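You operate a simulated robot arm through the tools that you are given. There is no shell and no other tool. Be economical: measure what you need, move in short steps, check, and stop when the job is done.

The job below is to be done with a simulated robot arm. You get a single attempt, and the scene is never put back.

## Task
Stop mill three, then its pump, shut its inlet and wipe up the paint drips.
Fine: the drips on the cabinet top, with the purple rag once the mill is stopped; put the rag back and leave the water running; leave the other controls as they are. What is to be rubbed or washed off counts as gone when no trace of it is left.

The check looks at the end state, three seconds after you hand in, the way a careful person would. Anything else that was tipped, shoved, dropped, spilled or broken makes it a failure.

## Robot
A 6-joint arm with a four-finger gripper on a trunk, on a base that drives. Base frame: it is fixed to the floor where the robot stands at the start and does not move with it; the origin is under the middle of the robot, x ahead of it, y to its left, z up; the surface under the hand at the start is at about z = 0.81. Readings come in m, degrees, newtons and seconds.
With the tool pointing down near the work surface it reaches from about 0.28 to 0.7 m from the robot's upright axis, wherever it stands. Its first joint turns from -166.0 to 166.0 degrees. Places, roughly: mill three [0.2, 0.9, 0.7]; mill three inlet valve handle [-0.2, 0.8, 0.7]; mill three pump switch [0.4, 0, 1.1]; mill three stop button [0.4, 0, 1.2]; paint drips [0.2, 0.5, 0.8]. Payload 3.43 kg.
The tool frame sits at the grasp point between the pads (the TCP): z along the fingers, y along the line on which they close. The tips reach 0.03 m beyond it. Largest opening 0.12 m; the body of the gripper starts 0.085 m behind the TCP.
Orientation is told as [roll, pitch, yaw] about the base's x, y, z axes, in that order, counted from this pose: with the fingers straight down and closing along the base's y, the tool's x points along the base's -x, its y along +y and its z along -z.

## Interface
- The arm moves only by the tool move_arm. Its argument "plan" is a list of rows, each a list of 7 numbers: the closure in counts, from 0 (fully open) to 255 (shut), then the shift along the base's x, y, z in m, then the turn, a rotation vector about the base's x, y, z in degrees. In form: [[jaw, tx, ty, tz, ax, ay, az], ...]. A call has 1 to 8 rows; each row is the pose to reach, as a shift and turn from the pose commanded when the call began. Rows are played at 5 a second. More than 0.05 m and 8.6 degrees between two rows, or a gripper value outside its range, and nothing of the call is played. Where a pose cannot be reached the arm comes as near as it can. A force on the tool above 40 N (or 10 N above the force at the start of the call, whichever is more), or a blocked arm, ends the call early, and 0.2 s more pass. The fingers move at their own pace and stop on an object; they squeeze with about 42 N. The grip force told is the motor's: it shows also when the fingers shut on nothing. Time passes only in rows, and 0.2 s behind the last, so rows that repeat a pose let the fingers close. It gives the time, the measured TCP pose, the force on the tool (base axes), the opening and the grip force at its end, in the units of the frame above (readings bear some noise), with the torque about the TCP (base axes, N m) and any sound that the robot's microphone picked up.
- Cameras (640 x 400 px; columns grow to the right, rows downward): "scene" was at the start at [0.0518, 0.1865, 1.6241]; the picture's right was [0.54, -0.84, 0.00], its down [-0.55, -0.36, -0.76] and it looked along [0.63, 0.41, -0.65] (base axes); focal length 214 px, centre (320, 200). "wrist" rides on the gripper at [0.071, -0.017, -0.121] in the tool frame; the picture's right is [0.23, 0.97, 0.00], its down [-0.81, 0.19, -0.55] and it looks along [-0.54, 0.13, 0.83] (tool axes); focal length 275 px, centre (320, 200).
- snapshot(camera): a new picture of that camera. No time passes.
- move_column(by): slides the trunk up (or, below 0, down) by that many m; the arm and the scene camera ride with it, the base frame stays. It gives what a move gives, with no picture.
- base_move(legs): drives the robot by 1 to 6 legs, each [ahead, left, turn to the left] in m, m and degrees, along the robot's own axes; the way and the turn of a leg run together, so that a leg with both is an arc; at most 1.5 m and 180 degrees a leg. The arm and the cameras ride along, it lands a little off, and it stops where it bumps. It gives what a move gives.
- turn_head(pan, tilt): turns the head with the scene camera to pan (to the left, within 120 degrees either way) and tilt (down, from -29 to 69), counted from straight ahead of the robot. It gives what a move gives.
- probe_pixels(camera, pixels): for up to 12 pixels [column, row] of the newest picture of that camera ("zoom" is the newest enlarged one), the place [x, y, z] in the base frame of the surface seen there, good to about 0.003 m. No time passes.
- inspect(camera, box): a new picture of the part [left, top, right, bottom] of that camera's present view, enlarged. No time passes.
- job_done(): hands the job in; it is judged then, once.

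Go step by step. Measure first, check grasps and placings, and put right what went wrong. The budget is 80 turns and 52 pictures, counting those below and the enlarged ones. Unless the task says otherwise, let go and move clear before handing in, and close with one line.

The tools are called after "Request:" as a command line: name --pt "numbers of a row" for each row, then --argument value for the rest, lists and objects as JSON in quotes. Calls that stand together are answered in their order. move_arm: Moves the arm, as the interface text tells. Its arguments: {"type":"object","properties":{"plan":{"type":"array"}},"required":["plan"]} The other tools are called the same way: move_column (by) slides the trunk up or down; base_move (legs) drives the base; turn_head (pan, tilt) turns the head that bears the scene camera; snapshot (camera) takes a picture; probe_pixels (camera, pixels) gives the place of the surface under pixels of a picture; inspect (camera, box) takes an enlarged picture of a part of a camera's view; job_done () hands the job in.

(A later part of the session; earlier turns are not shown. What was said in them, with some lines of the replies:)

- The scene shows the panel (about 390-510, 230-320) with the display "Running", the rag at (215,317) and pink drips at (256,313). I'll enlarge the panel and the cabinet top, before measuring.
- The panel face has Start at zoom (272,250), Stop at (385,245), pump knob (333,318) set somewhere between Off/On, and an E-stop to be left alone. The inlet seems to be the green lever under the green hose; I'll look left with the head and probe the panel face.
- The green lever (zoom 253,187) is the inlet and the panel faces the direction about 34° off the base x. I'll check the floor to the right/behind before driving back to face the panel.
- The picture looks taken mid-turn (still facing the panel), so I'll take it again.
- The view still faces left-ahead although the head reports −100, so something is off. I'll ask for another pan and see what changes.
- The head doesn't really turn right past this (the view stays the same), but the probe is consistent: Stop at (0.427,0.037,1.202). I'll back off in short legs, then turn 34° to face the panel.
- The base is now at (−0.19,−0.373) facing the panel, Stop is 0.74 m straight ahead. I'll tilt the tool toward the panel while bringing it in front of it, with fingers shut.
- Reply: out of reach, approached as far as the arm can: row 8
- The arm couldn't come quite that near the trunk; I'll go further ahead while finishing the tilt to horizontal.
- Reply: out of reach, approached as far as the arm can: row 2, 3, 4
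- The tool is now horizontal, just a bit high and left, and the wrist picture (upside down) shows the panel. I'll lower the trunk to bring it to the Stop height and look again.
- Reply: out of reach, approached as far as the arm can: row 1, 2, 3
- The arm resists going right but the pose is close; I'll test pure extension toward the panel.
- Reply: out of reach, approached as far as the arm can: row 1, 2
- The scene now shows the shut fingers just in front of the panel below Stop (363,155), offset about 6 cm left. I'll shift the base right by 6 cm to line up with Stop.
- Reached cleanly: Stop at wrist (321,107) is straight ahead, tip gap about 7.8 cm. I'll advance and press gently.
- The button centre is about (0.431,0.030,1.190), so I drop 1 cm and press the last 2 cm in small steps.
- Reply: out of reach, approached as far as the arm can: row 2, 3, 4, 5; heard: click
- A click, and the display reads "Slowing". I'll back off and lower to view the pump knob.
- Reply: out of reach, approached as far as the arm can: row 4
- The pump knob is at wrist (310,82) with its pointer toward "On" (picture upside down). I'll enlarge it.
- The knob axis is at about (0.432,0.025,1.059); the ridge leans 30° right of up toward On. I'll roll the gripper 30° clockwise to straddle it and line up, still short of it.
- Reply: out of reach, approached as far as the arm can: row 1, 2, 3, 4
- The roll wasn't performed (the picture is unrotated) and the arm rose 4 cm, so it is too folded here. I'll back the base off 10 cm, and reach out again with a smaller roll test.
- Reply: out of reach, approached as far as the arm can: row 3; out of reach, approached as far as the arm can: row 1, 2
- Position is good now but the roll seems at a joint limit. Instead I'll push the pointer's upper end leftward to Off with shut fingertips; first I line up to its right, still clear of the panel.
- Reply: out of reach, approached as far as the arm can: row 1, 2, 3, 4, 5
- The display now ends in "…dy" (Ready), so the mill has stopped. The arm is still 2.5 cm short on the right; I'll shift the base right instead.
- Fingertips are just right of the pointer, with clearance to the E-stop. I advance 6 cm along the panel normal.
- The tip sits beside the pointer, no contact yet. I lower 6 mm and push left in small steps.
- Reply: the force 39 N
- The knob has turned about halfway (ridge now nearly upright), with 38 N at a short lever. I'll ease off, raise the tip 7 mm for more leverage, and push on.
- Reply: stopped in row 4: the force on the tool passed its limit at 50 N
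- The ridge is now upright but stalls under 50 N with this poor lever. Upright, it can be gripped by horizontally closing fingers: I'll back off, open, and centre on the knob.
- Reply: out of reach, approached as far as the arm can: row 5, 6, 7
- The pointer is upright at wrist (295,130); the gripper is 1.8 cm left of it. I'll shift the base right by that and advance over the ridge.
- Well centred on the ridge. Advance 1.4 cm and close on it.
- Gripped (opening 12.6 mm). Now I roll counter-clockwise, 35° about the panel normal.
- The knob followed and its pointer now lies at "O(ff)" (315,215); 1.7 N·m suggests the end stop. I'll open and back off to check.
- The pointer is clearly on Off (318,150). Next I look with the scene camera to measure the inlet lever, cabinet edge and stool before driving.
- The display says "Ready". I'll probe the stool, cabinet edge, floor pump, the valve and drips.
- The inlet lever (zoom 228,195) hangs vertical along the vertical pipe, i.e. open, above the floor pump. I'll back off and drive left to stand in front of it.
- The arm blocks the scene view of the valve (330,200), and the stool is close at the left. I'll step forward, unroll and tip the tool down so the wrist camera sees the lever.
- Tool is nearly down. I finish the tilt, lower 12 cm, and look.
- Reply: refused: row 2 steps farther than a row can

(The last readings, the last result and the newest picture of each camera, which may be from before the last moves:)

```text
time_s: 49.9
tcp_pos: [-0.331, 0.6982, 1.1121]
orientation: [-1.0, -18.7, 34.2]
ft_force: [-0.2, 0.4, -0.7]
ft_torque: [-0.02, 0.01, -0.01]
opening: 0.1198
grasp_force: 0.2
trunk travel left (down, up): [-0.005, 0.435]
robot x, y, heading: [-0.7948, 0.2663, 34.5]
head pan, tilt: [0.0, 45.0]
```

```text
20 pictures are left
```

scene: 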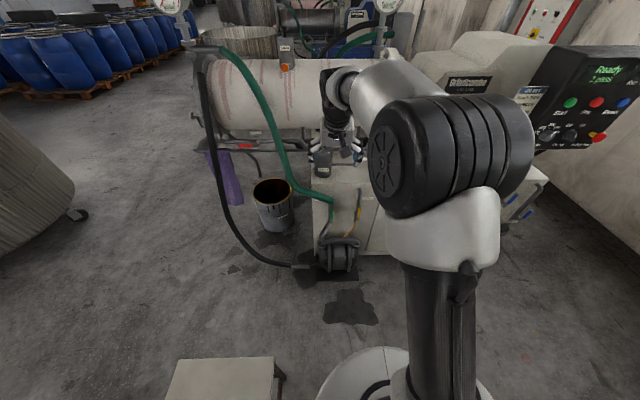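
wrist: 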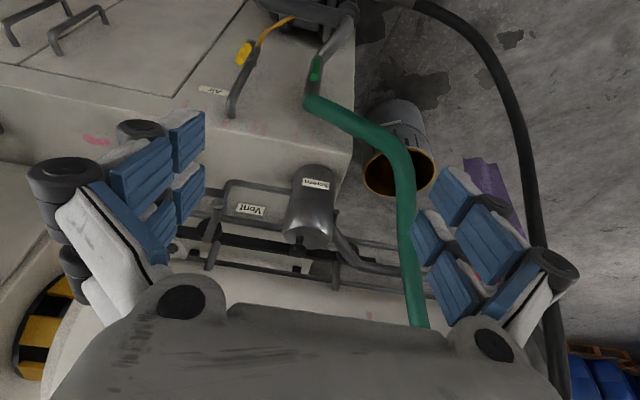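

Both views show the green lever: wrist (316,67), scene (330,205). I'll enlarge both there and probe.

Request:
inspect --camera "scene" --box '[295, 170, 385, 280]'

Request:
inspect --camera "wrist" --box '[230, 0, 390, 130]'

Request:
probe_pixels --camera "wrist" --pixels '[[320, 60], [318, 68], [314, 78], [308, 88], [325, 58], [330, 45], [240, 55], [318, 100], [305, 80]]'

```text
3.64 times, centred on (340, 225) of scene
```

zoom: 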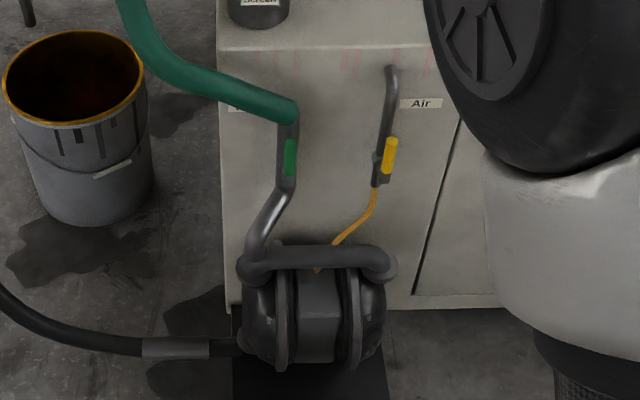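

```text
3.08 times, centred on (310, 65) of wrist
```

zoom: 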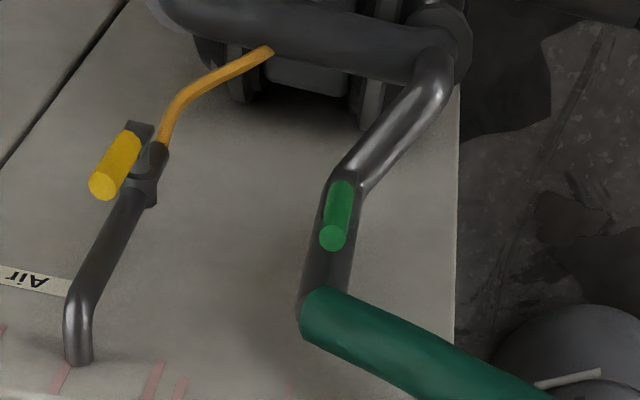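

```text
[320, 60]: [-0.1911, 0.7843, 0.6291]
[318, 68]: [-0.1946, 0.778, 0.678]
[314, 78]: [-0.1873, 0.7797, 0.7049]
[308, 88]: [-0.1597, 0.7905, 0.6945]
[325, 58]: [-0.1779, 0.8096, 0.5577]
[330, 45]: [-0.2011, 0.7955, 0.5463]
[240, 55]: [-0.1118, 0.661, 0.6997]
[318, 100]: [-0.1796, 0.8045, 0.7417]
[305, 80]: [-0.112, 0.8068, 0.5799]
```

The lever is a vertical green handle at about (−0.19,0.779), z 0.63–0.706, pivoting low, standing 2–3 cm in front of the pipe. I'll come from the front with a 45° tool and push its top sideways; first I check the hose position and lower in stages.

Request:
probe_pixels --camera "wrist" --pixels '[[312, 105], [335, 115], [365, 132], [400, 160], [408, 220], [340, 35], [345, 10], [300, 20]]'

Request:
move_arm --pt "255 -0.015 -0.01 -0.045 0 0 0" --pt "255 -0.015 -0.01 -0.09 3.6 -5.4 0" --pt "255 -0.015 -0.01 -0.135 7.2 -10.8 0" --pt "255 -0.015 -0.01 -0.18 10.8 -16.2 0" --pt "255 -0.015 -0.01 -0.225 14.5 -21.6 0"

```text
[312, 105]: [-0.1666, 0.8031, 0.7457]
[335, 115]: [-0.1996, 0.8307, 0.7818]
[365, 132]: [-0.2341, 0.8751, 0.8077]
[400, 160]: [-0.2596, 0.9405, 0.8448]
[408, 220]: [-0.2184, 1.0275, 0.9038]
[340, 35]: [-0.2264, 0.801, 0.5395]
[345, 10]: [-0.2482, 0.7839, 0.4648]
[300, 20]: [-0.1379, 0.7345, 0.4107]
```

```text
time_s: 51.2
tcp_pos: [-0.3415, 0.6381, 0.8717]
orientation: [-4.9, -39.3, 23.4]
ft_force: [-0.2, -0.6, -1.1]
ft_torque: [-0.03, -0.03, -0.01]
opening: 0.0125
grasp_force: 2.5
out of reach, approached as far as the arm can: row 4
trunk travel left (down, up): [-0.005, 0.435]
robot x, y, heading: [-0.7928, 0.2678, 34.5]
head pan, tilt: [0.0, 45.0]
stopped in row 5: the arm was blocked; the commanded pose is now the measured one
```

The arm got blocked (too folded at that tilt) and skewed; hose front is at a clearance that a 20° tilt suffices. I'll rise, restore heading 34° and tilt ~20°.

Request:
move_arm --pt "255 0 0 0.03 0 0 0" --pt "255 0 0 0.06 -2 4.4 4.5" --pt "255 -0.006 0.009 0.09 -4 8.75 9" --pt "255 -0.012 0.018 0.09 -6 13.1 13.5" --pt "255 -0.018 0.027 0.09 -8 17.5 18" --pt "255 -0.0246 0.0365 0.09 -8 17.5 18"

```text
time_s: 52.6
tcp_pos: [-0.3678, 0.6735, 0.9619]
orientation: [-2.1, -20.2, 40.3]
ft_force: [-0.5, -0.8, 0.0]
ft_torque: [-0.02, 0.01, -0.02]
opening: 0.0
grasp_force: 32.9
trunk travel left (down, up): [-0.005, 0.435]
robot x, y, heading: [-0.7886, 0.2648, 34.2]
head pan, tilt: [0.0, 45.0]
```

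Restored (heading 34°, tilt 20°). Now I lower to lever height while staying 10 cm in front of it, slightly left of it.

Request:
move_arm --pt "255 0.01 0.009 -0.04 0 0 0" --pt "255 0.02 0.018 -0.085 0 0 0" --pt "255 0.03 0.028 -0.13 0 0 0" --pt "255 0.04 0.038 -0.17 0 0 0" --pt "255 0.05 0.047 -0.21 0 0 0" --pt "255 0.0586 0.0562 -0.249 0 0 0"

Request:
snapshot --camera "wrist"

```text
time_s: 54.0
tcp_pos: [-0.3088, 0.7294, 0.7128]
orientation: [-2.2, -20.4, 40.2]
ft_force: [-0.6, -0.5, 0.2]
ft_torque: [0.0, 0.06, -0.01]
opening: 0.0
grasp_force: 33.5
trunk travel left (down, up): [-0.005, 0.435]
robot x, y, heading: [-0.7863, 0.2666, 34.5]
head pan, tilt: [0.0, 45.0]
```

```text
17 pictures are left
```

wrist: 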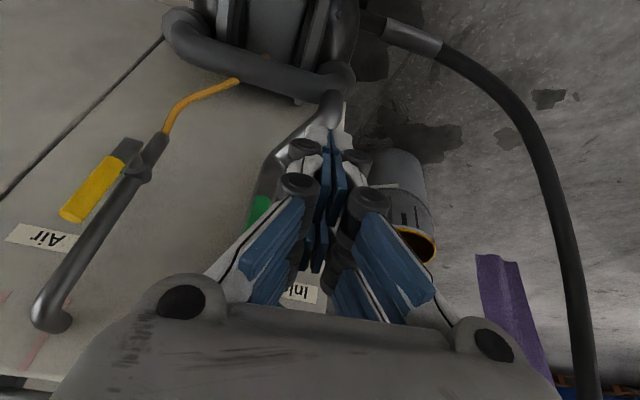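

The green lever (258,212) is just right of the fingers. I advance 12 cm to bring the tip beside its top.

Request:
move_arm --pt "255 0.0332 0.0223 0 0 0 0" --pt "255 0.0664 0.0446 0 0 0 0" --pt "255 0.085 0.057 0 0 0 0" --pt "255 0.1004 0.0675 0 0 0 0"

Request:
snapshot --camera "wrist"

```text
time_s: 55.0
tcp_pos: [-0.2143, 0.7925, 0.714]
orientation: [-2.2, -20.2, 40.2]
ft_force: [0.1, -0.3, 0.5]
ft_torque: [0.0, 0.01, -0.02]
opening: 0.0
grasp_force: 34.4
out of reach, approached as far as the arm can: row 4
trunk travel left (down, up): [-0.005, 0.435]
robot x, y, heading: [-0.7912, 0.2645, 34.4]
head pan, tilt: [0.0, 45.0]
```

```text
16 pictures are left
```

wrist: 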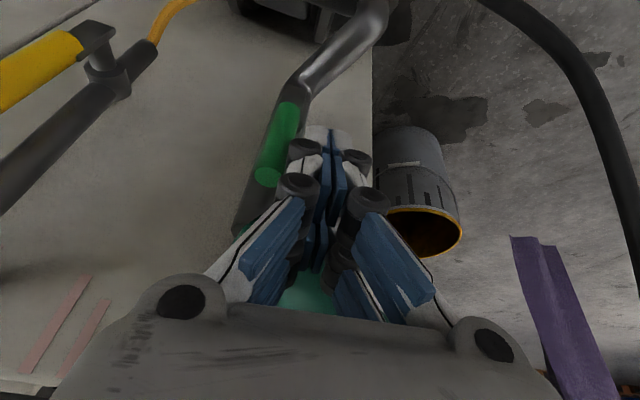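

The arm is at its reach limit, ~8 mm short. I'll draw the arm back 5 cm, drive 6 cm ahead, and check.

Request:
move_arm --pt "255 -0.025 -0.017 0 0 0 0" --pt "255 -0.0456 -0.0307 0 0 0 0"

Request:
base_move --legs '[[0.06, 0, 0]]'

```text
time_s: 55.6
tcp_pos: [-0.2604, 0.762, 0.7142]
orientation: [-2.0, -20.3, 40.3]
ft_force: [-0.3, -0.1, -0.1]
ft_torque: [-0.01, -0.01, 0.02]
opening: 0.0003
grasp_force: 33.6
trunk travel left (down, up): [-0.005, 0.435]
robot x, y, heading: [-0.7913, 0.2674, 34.3]
head pan, tilt: [0.0, 45.0]
```

```text
time_s: 56.6
tcp_pos: [-0.2101, 0.7965, 0.7126]
orientation: [-2.0, -20.3, 40.2]
ft_force: [-0.2, 0.0, 0.0]
ft_torque: [-0.03, 0.01, -0.02]
opening: 0.0
grasp_force: 33.3
trunk travel left (down, up): [-0.005, 0.435]
robot x, y, heading: [-0.7397, 0.306, 34.5]
head pan, tilt: [0.0, 45.0]
```

In position. Now push the lever top to the right, in 1 cm steps.

Request:
move_arm --pt "255 0.0056 -0.0083 0 0 0 0" --pt "255 0.0112 -0.0166 0 0 0 0" --pt "255 0.0167 -0.0249 0 0 0 0" --pt "255 0.0223 -0.0332 -0.003 0 0 0" --pt "255 0.0279 -0.0415 -0.006 0 0 0"

Request:
snapshot --camera "wrist"

```text
time_s: 57.4
tcp_pos: [-0.2066, 0.7883, 0.7132]
orientation: [-1.8, -20.6, 40.8]
ft_force: [-6.9, 10.8, -1.9]
ft_torque: [0.1, 0.13, 0.12]
opening: 0.0002
grasp_force: 33.3
trunk travel left (down, up): [-0.005, 0.435]
robot x, y, heading: [-0.7416, 0.3059, 34.9]
head pan, tilt: [0.0, 45.0]
stopped in row 3: the force on the tool passed its limit at 47 N (the readings are from after the stop); the commanded pose is now the measured one
```

```text
15 pictures are left
```

wrist: 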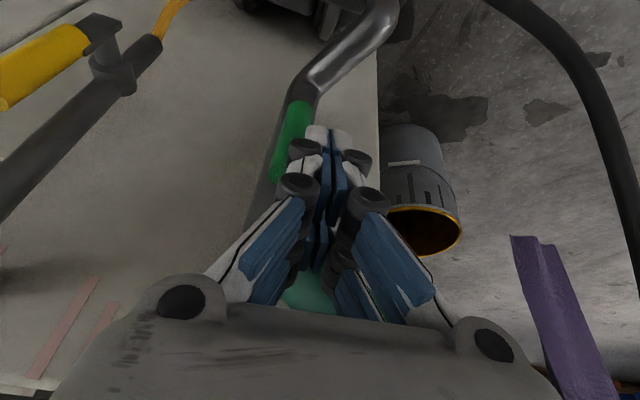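

It doesn't budge at 47 N to the right, so it closes to the left. I'll go round the front to its right side.

Request:
move_arm --pt "255 -0.0016 0.0025 0 0 0 0" --pt "255 -0.025 -0.0168 0 0 0 0" --pt "255 -0.0415 -0.028 0 0 0 0" --pt "255 -0.028 -0.048 0 0 0 0" --pt "255 -0.0158 -0.0662 0 0 0 0" --pt "255 0.008 -0.0503 0 0 0 0" --pt "255 0.0266 -0.0377 0 0 0 0"

Request:
snapshot --camera "wrist"

```text
time_s: 59.0
tcp_pos: [-0.1761, 0.7483, 0.7146]
orientation: [-1.7, -20.5, 40.7]
ft_force: [-0.4, -0.1, 0.0]
ft_torque: [-0.04, 0.0, -0.01]
opening: 0.0
grasp_force: 33.5
trunk travel left (down, up): [-0.005, 0.435]
robot x, y, heading: [-0.745, 0.2992, 34.5]
head pan, tilt: [0.0, 45.0]
```

```text
14 pictures are left
```

wrist: 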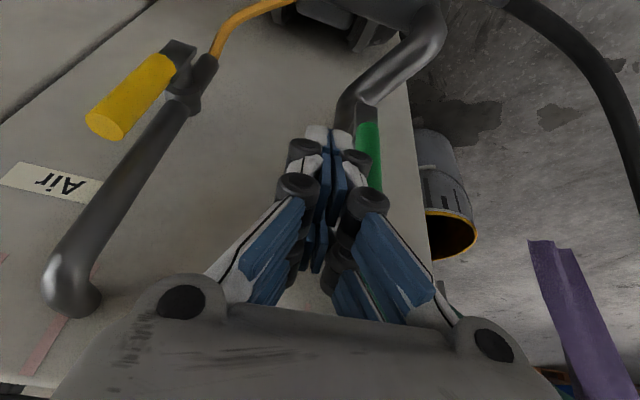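

The tip is now right of the lever (370,150). I sweep it left along the lever's arc, lowering as it goes.

Request:
move_arm --pt "255 -0.0084 0.0125 0 0 0 0" --pt "255 -0.0162 0.0241 -0.003 0 0 0" --pt "255 -0.0246 0.0365 -0.009 0 0 0" --pt "255 -0.0324 0.0481 -0.017 0 0 0" --pt "255 -0.0394 0.0586 -0.027 0 0 0" --pt "255 -0.0452 0.0672 -0.039 0 0 0" --pt "255 -0.0491 0.073 -0.053 0 0 0" --pt "255 -0.0491 0.073 -0.058 0 0 0"

Request:
snapshot --camera "wrist"

```text
time_s: 60.8
tcp_pos: [-0.2259, 0.8204, 0.6563]
orientation: [-1.8, -20.6, 40.8]
ft_force: [-0.6, -0.4, 1.7]
ft_torque: [0.03, 0.0, -0.01]
opening: 0.0
grasp_force: 34.0
trunk travel left (down, up): [-0.005, 0.435]
robot x, y, heading: [-0.7449, 0.3042, 35.0]
head pan, tilt: [0.0, 45.0]
```

```text
13 pictures are left
```

wrist: 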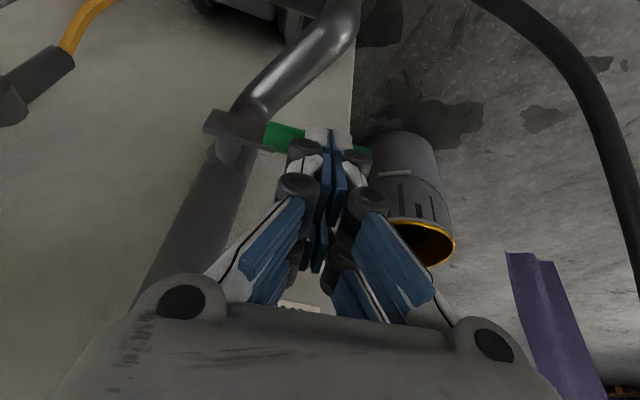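

The lever has swung left (green, 265–365 at row ~140). I'll probe its slope to see whether it is fully across.

Request:
probe_pixels --camera "wrist" --pixels '[[225, 125], [245, 128], [270, 133], [285, 138], [296, 140], [363, 152], [225, 155]]'

```text
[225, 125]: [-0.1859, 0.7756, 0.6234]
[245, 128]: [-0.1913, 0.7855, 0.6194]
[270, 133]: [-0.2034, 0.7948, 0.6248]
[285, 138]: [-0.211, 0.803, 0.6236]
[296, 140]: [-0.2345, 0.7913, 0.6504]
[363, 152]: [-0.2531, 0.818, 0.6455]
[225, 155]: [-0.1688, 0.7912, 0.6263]
```

The handle surface is level (z 0.623–0.625 along it). I'll press down a little more to confirm it is at its stop.

Request:
move_arm --pt "255 0 0 -0.003 0 0 0" --pt "255 0 0 -0.006 0 0 0" --pt "255 0 0 -0.009 0 0 0" --pt "255 0 0 -0.012 0 0 0"

```text
time_s: 61.5
tcp_pos: [-0.2247, 0.8207, 0.6551]
orientation: [-1.8, -21.0, 40.8]
ft_force: [-15.7, -14.1, 25.2]
ft_torque: [-0.36, 0.33, -0.04]
opening: 0.0061
grasp_force: 33.4
trunk travel left (down, up): [-0.005, 0.435]
robot x, y, heading: [-0.7404, 0.3009, 34.6]
head pan, tilt: [0.0, 45.0]
stopped in row 3: the force on the tool passed its limit at 43 N (the readings are from after the stop); the commanded pose is now the measured one
```

It's at its stop (43 N, no motion): inlet shut. I back straight out, then rise and set the tool upright.

Request:
move_arm --pt "255 0 0 0.004 0 0 0" --pt "255 -0.03 -0.02 0.006 0 0 0" --pt "255 -0.065 -0.044 0.01 0 0 0" --pt "255 -0.09 -0.06 0.045 0 0 0" --pt "255 -0.1 -0.067 0.09 0 0 0" --pt "255 -0.11 -0.074 0.135 0 0 0" --pt "255 -0.11 -0.074 0.185 0 0 0" --pt "255 -0.11 -0.074 0.23 0 0 0"

Request:
move_arm --pt "0 -0.02 -0.015 0.04 -3.9 5.8 0" --pt "0 -0.04 -0.03 0.08 -7.8 11.6 -2" --pt "0 -0.06 -0.045 0.12 -11.2 16.8 -4"

Request:
move_column --by 0.1

Request:
base_move --legs '[[-0.08, 0, 0], [0, -0.55, 0]]'

Request:
snapshot --camera "scene"

```text
time_s: 63.4
tcp_pos: [-0.3337, 0.7474, 0.8807]
orientation: [-1.8, -20.7, 40.7]
ft_force: [-0.1, -0.3, 0.3]
ft_torque: [0.02, 0.03, 0.03]
opening: 0.0
grasp_force: 33.7
trunk travel left (down, up): [-0.005, 0.435]
robot x, y, heading: [-0.7384, 0.3017, 34.7]
head pan, tilt: [0.0, 45.0]
```

```text
time_s: 64.2
tcp_pos: [-0.3935, 0.7015, 1.0006]
orientation: [0.0, -0.6, 36.3]
ft_force: [1.0, -0.3, -0.1]
ft_torque: [-0.01, 0.03, 0.01]
opening: 0.0581
grasp_force: 0.1
trunk travel left (down, up): [-0.005, 0.435]
robot x, y, heading: [-0.7446, 0.3037, 34.9]
head pan, tilt: [0.0, 45.0]
```

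```text
time_s: 65.5
tcp_pos: [-0.3927, 0.7039, 1.0998]
orientation: [-0.1, -0.7, 36.4]
ft_force: [-0.1, 0.4, 0.7]
ft_torque: [0.01, -0.02, 0.0]
opening: 0.1199
grasp_force: 0.1
trunk travel left (down, up): [-0.105, 0.335]
robot x, y, heading: [-0.7418, 0.2966, 34.5]
head pan, tilt: [0.0, 45.0]
```

```text
time_s: 69.3
tcp_pos: [-0.1494, 0.2089, 1.1002]
orientation: [-0.1, -0.7, 36.6]
ft_force: [0.4, -0.2, 0.0]
ft_torque: [0.02, -0.02, -0.02]
opening: 0.1203
grasp_force: 0.1
trunk travel left (down, up): [-0.105, 0.335]
robot x, y, heading: [-0.4984, -0.1931, 34.8]
head pan, tilt: [0.0, 45.0]
```

```text
12 pictures are left
```

scene: 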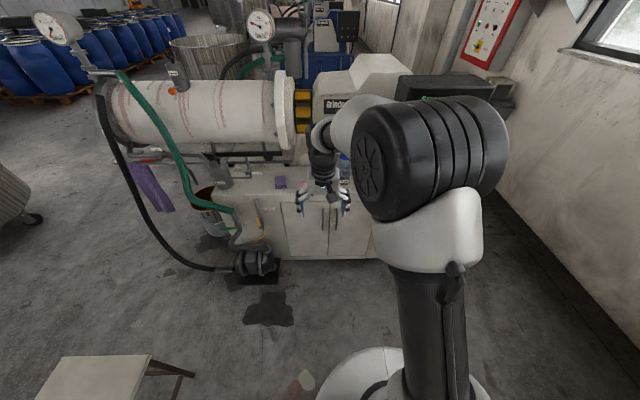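

Robot is now right of the floor pump, pointing at the cabinet. I drive ahead 48 cm and place the gripper so that the wrist camera sees the rag and drips.

Request:
base_move --legs '[[0.48, 0, 0]]'

Request:
move_arm --pt "0 -0.04 0 0 0 0 0" --pt "0 -0.08 0.0 0 0 0 0" --pt "0 -0.12 0.01 0 0 0 0" --pt "0 -0.16 0.03 0 0 0 0" --pt "0 -0.2 0.045 0 0 0 0" --pt "0 -0.213 0.05 0 0 0 0"

Request:
snapshot --camera "wrist"

```text
time_s: 72.2
tcp_pos: [0.2543, 0.4819, 1.1005]
orientation: [-0.1, -0.7, 36.0]
ft_force: [0.3, 0.6, 0.5]
ft_torque: [-0.02, 0.01, -0.02]
opening: 0.12
grasp_force: 0.1
trunk travel left (down, up): [-0.105, 0.335]
robot x, y, heading: [-0.0962, 0.0866, 34.3]
head pan, tilt: [0.0, 45.0]
```

```text
time_s: 73.6
tcp_pos: [0.0418, 0.5333, 1.0972]
orientation: [0.0, -0.7, 36.1]
ft_force: [-1.3, 0.3, -0.2]
ft_torque: [0.01, -0.01, -0.02]
opening: 0.1201
grasp_force: 0.1
trunk travel left (down, up): [-0.105, 0.335]
robot x, y, heading: [-0.0978, 0.0816, 34.6]
head pan, tilt: [0.0, 45.0]
```

```text
11 pictures are left
```

wrist: 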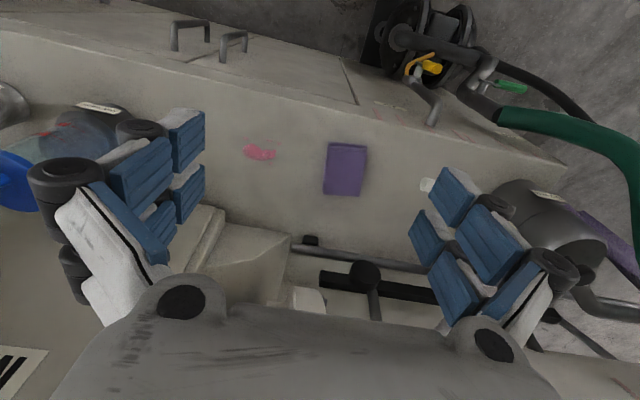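

The rag (345,170) and the pink drip (260,152) are clear. I probe rag corners and the drip's extent.

Request:
inspect --camera "wrist" --box '[220, 110, 400, 220]'

Request:
probe_pixels --camera "wrist" --pixels '[[329, 146], [365, 148], [325, 188], [360, 193], [345, 170], [244, 151], [252, 145], [275, 155], [262, 158], [260, 152], [300, 200], [390, 190]]'

```text
3.56 times, centred on (310, 165) of wrist
```

zoom: 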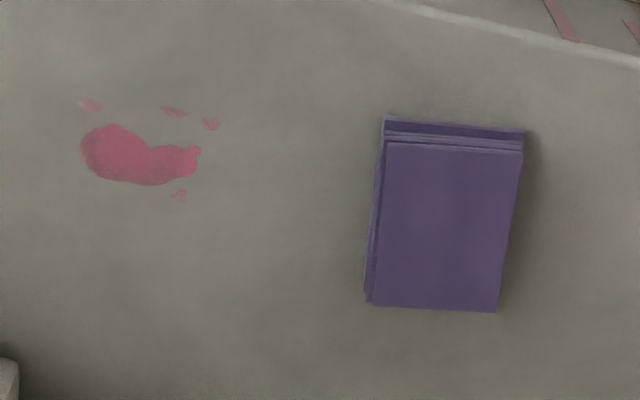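

```text
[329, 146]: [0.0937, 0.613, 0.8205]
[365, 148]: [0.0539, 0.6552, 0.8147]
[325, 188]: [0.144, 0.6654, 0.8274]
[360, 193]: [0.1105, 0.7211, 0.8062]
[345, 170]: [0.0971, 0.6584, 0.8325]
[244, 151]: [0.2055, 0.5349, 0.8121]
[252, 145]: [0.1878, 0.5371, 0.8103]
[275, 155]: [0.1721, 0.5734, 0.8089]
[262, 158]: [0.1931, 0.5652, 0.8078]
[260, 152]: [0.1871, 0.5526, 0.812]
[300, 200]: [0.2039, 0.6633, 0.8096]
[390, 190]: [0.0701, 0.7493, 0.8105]
```

Rag: centre (0.100,0.663), 5.8 × 7.2 cm, short side along 134°, top at 0.834, on surface 0.810. I go above it with yaw 45°, open.

Request:
move_arm --pt "0 0.0117 0.026 -0.029 0 0 1.8" --pt "0 0.0235 0.052 -0.059 0 0 3.6" --pt "0 0.0352 0.078 -0.088 0 0 5.4" --pt "0 0.047 0.104 -0.118 0 0 7.2" --pt "0 0.0587 0.1297 -0.147 0 0.7 9" --pt "0 0.0587 0.1297 -0.19 0 0.7 9" --pt "0 0.0587 0.1297 -0.23 0 0.7 9"

Request:
snapshot --camera "wrist"

```text
time_s: 75.2
tcp_pos: [0.1001, 0.665, 0.8676]
orientation: [0.4, -0.1, 45.2]
ft_force: [0.0, 0.5, -0.2]
ft_torque: [-0.03, 0.03, 0.0]
opening: 0.1198
grasp_force: 0.0
trunk travel left (down, up): [-0.105, 0.335]
robot x, y, heading: [-0.0981, 0.0846, 34.4]
head pan, tilt: [0.0, 45.0]
```

```text
9 pictures are left
```

wrist: 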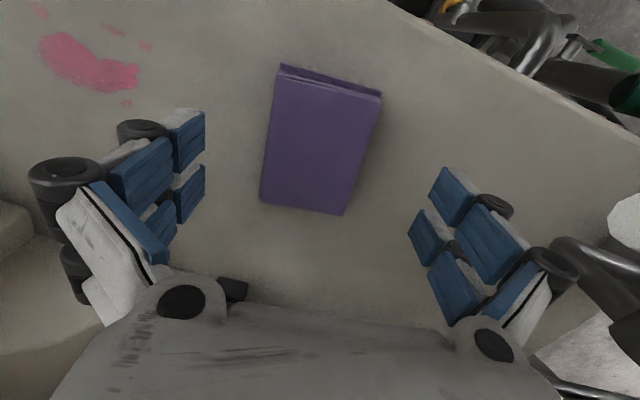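

The rag is between the open fingers and nearly aligned. I probe it for centring.

Request:
probe_pixels --camera "wrist" --pixels '[[282, 70], [376, 95], [264, 196], [342, 210], [318, 140], [90, 62], [40, 50], [135, 75], [40, 10], [147, 47], [126, 104], [112, 30]]'

```text
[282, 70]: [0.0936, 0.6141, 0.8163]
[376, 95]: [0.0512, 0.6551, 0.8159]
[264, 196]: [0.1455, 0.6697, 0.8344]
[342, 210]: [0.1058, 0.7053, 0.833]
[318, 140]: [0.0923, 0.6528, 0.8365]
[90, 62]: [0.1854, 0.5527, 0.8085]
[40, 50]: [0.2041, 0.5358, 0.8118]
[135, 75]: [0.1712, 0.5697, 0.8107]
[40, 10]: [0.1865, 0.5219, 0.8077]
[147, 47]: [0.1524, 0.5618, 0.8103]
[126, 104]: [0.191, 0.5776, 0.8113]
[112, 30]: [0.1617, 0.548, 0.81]
```

Centred within 4 mm. Lower so the tips sit ~6 mm above the surface and close on the rag.

Request:
move_arm --pt "0 -0.001 -0.003 -0.011 0 0 0" --pt "0 -0.001 -0.003 -0.0216 0 0 0" --pt "255 -0.001 -0.003 -0.0216 0 0 0" --pt "255 -0.001 -0.003 -0.0216 0 0 0" --pt "255 -0.001 -0.003 -0.0216 0 0 0" --pt "255 -0.001 -0.003 -0.0216 0 0 0" --pt "255 -0.001 -0.003 -0.0216 0 0 0"

```text
time_s: 76.8
tcp_pos: [0.1004, 0.6601, 0.8494]
orientation: [0.5, -0.1, 45.1]
ft_force: [0.2, -0.3, 1.4]
ft_torque: [-0.04, -0.02, -0.04]
opening: 0.0634
grasp_force: 34.0
trunk travel left (down, up): [-0.105, 0.335]
robot x, y, heading: [-0.096, 0.0831, 34.6]
head pan, tilt: [0.0, 45.0]
```

Gripped (63 mm). I lift 3 cm, carry it next to the drips and lower till it touches.

Request:
move_arm --pt "255 0 0 0.03 0 0 0" --pt "255 0.015 -0.03 0.03 0 0 0" --pt "255 0.03 -0.06 0.03 0 0 0" --pt "255 0.03 -0.06 0.005 0 0 0" --pt "255 0.03 -0.06 -0.001 0 0 0" --pt "255 0.03 -0.06 -0.004 0 0 0"

```text
time_s: 78.2
tcp_pos: [0.1303, 0.601, 0.8486]
orientation: [0.4, -0.5, 45.0]
ft_force: [1.6, -4.2, 34.3]
ft_torque: [-0.86, 0.23, -0.03]
opening: 0.0631
grasp_force: 41.5
trunk travel left (down, up): [-0.105, 0.335]
robot x, y, heading: [-0.0955, 0.0827, 34.5]
head pan, tilt: [0.0, 45.0]
```

Contact with 34 N; I ease 1.5 mm and stroke across the drips and back.

Request:
move_arm --pt "255 0.025 -0.025 0.002 0 0 0" --pt "255 0.05 -0.05 0.002 0 0 0" --pt "255 0.075 -0.075 0.002 0 0 0" --pt "255 0.099 -0.099 0.002 0 0 0" --pt "255 0.1075 -0.0905 0.002 0 0 0" --pt "255 0.074 -0.057 0.002 0 0 0" --pt "255 0.041 -0.024 0.002 0 0 0" --pt "255 0.009 0.008 0.002 0 0 0"

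Request:
snapshot --camera "wrist"

```text
time_s: 79.0
tcp_pos: [0.2076, 0.5229, 0.8477]
orientation: [0.5, -0.7, 45.1]
ft_force: [3.5, -8.8, 17.8]
ft_torque: [-0.38, -0.14, -0.03]
opening: 0.0631
grasp_force: 42.0
trunk travel left (down, up): [-0.105, 0.335]
robot x, y, heading: [-0.0969, 0.082, 34.3]
head pan, tilt: [0.0, 45.0]
stopped in row 4: the force on the tool passed its limit at 46 N (the readings are from after the stop); the commanded pose is now the measured one
```

```text
8 pictures are left
```

wrist: 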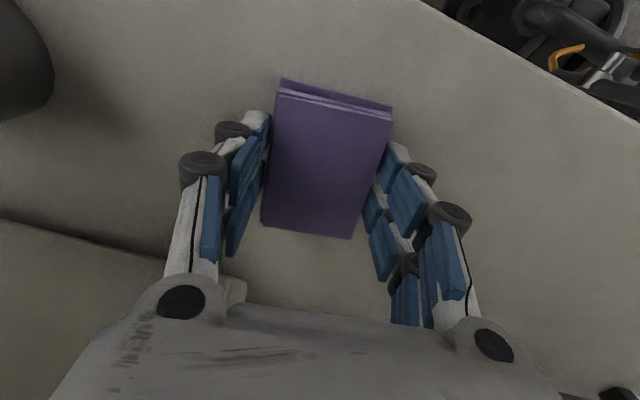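

No pink is left in the uncovered area; the rest is under the rag. I continue slightly further at lighter force and back with an offset.

Request:
move_arm --pt "255 0.008 -0.008 0.001 0 0 0" --pt "255 0.02 -0.02 0.001 0 0 0" --pt "255 0.0285 -0.0115 0.001 0 0 0" --pt "255 0.0075 0.0095 0.001 0 0 0" --pt "255 -0.0175 0.0345 0.0005 0 0 0" --pt "255 -0.0425 0.0595 0.0005 0 0 0" --pt "255 -0.0595 0.0425 0.0005 0 0 0" --pt "255 -0.0345 0.0175 0.0005 0 0 0"

```text
time_s: 80.8
tcp_pos: [0.1717, 0.5413, 0.8468]
orientation: [0.5, -0.6, 45.1]
ft_force: [-6.7, 5.3, 31.9]
ft_torque: [0.32, 0.03, -0.03]
opening: 0.0632
grasp_force: 42.4
trunk travel left (down, up): [-0.105, 0.335]
robot x, y, heading: [-0.0948, 0.0789, 34.2]
head pan, tilt: [0.0, 45.0]
```

Force is steady at ~32 N. One more pass, then lift off past the drips and look.

Request:
move_arm --pt "255 0.02 -0.02 0.001 0 0 0" --pt "255 0.04 -0.04 0.001 0 0 0" --pt "255 0.0485 -0.0315 0.001 0 0 0" --pt "255 0.025 -0.008 0.001 0 0 0" --pt "255 0.0 0.017 0.001 0 0 0" --pt "255 -0.025 0.042 0.001 0 0 0" --pt "255 -0.042 0.06 0.001 0 0 0" --pt "255 -0.042 0.06 0.035 0 0 0"

Request:
snapshot --camera "wrist"

```text
time_s: 82.6
tcp_pos: [0.1286, 0.6009, 0.8824]
orientation: [0.4, -0.4, 45.2]
ft_force: [-0.2, -0.7, -0.8]
ft_torque: [0.07, 0.01, 0.04]
opening: 0.0627
grasp_force: 41.8
trunk travel left (down, up): [-0.105, 0.335]
robot x, y, heading: [-0.0958, 0.0841, 34.4]
head pan, tilt: [0.0, 45.0]
```

```text
7 pictures are left
```

wrist: 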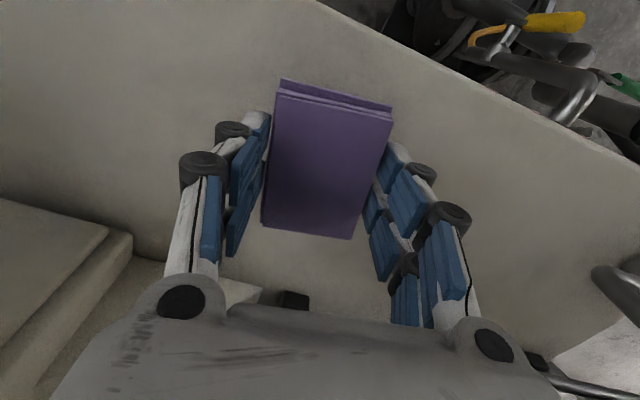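

The surface (120–260, 30–200) looks clean. I carry the rag back to (0.100,0.660) and set it down.

Request:
move_arm --pt "255 -0.0141 0.0296 0 0 0 0" --pt "255 -0.0282 0.0592 0 0 0 0" --pt "255 -0.0282 0.0592 -0.02 0 0 0" --pt "255 -0.0282 0.0592 -0.0325 0 0 0" --pt "120 -0.0282 0.0592 -0.0325 0 0 0" --pt "50 -0.0282 0.0592 -0.0325 0 0 0" --pt "0 -0.0282 0.0592 -0.0325 0 0 0"

Request:
move_arm --pt "0 0 0 0 0 0 0" --pt "0 0 0 0 0 0 0" --pt "0 0 0 0.04 0 0 0" --pt "0 0 0 0.085 0 0 0" --pt "0 -0.02 -0.035 0.12 0 0 0" --pt "0 -0.04 -0.07 0.15 0 0 0" --pt "0 -0.05 -0.1 0.18 0 0 0" --pt "0 -0.055 -0.13 0.22 0 0 0"

Request:
snapshot --camera "wrist"

```text
time_s: 84.2
tcp_pos: [0.103, 0.66, 0.8493]
orientation: [0.4, -0.6, 45.1]
ft_force: [1.0, -0.3, -0.4]
ft_torque: [-0.01, -0.02, 0.0]
opening: 0.1021
grasp_force: 0.2
trunk travel left (down, up): [-0.105, 0.335]
robot x, y, heading: [-0.0988, 0.0811, 34.3]
head pan, tilt: [0.0, 45.0]
```

```text
refused: row 5 steps farther than a row can; nothing moved
```

```text
6 pictures are left
```

wrist: 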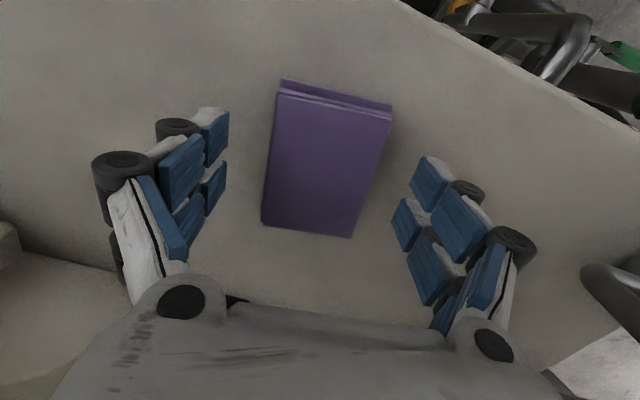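

The rag lies back in place, released. I lift clear with smaller steps and look over the top.

Request:
move_arm --pt "0 0 0 0 0 0 0" --pt "0 0 0 0.04 0 0 0" --pt "0 0 0 0.085 0 0 0" --pt "0 -0.012 -0.025 0.12 0 0 0" --pt "0 -0.024 -0.055 0.15 0 0 0" --pt "0 -0.036 -0.085 0.18 0 0 0" --pt "0 -0.048 -0.115 0.21 0 0 0" --pt "0 -0.055 -0.13 0.24 0 0 0"

Request:
inspect --camera "wrist" --box '[180, 40, 420, 220]'

```text
time_s: 86.0
tcp_pos: [0.0481, 0.531, 1.0917]
orientation: [0.5, -0.5, 45.2]
ft_force: [0.2, 0.3, -0.6]
ft_torque: [-0.01, 0.02, -0.04]
opening: 0.1199
grasp_force: 0.1
trunk travel left (down, up): [-0.105, 0.335]
robot x, y, heading: [-0.0967, 0.0841, 34.3]
head pan, tilt: [0.0, 45.0]
```

```text
2.22 times, centred on (300, 130) of wrist
```

zoom: 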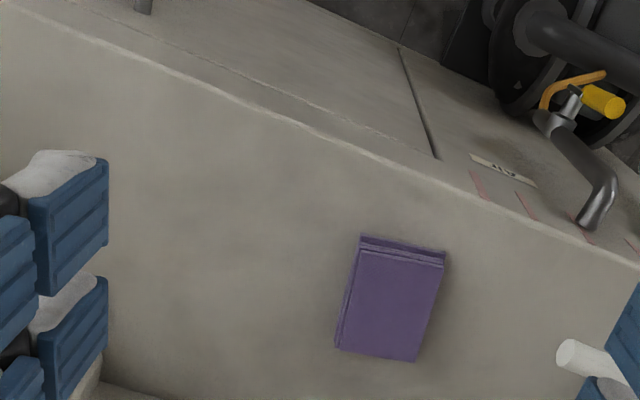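

The top looks clean; I'll take a closer look at the former drip area, and check the panel and lever with the scene camera.

Request:
inspect --camera "wrist" --box '[215, 80, 325, 170]'

Request:
probe_pixels --camera "zoom" --pixels '[[100, 100], [320, 100], [100, 300], [320, 200]]'

Request:
snapshot --camera "scene"

```text
4.44 times, centred on (270, 125) of wrist
```

zoom: 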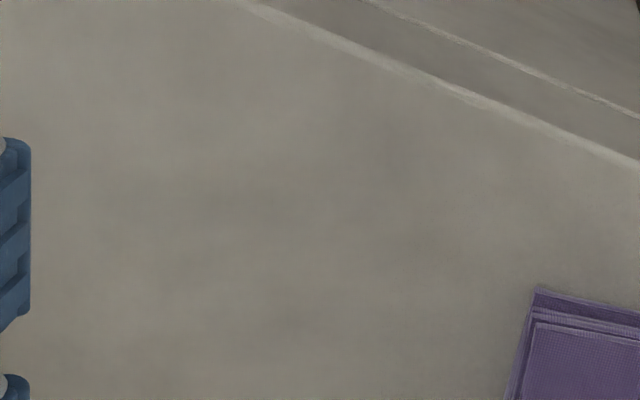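

```text
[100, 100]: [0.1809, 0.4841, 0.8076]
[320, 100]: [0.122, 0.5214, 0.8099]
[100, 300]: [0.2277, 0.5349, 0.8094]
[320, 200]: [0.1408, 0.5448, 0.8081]
```

```text
3 pictures are left
```

scene: 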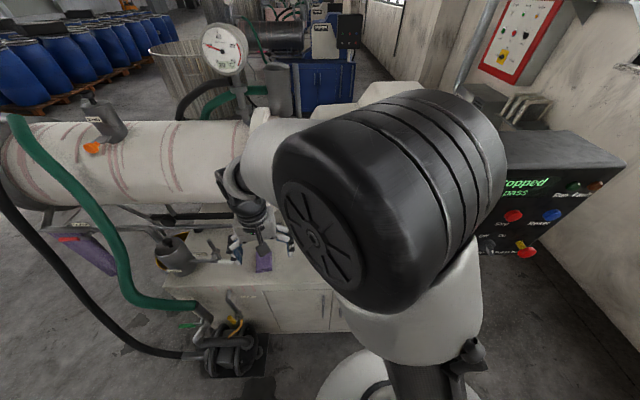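

The cabinet top is clean in the close-up, the rag is back in place, the display reads "Stopped", and the green inlet lever (190,325) is across its pipe. The gripper is clear, so I hand in.

Request:
job_done

```text
The job is handed in.
```

Mill three is stopped, its pump is off and its inlet is shut; the paint drips on the cabinet top are wiped up, the purple rag is back in its place, and the water was left running with the other controls untouched.
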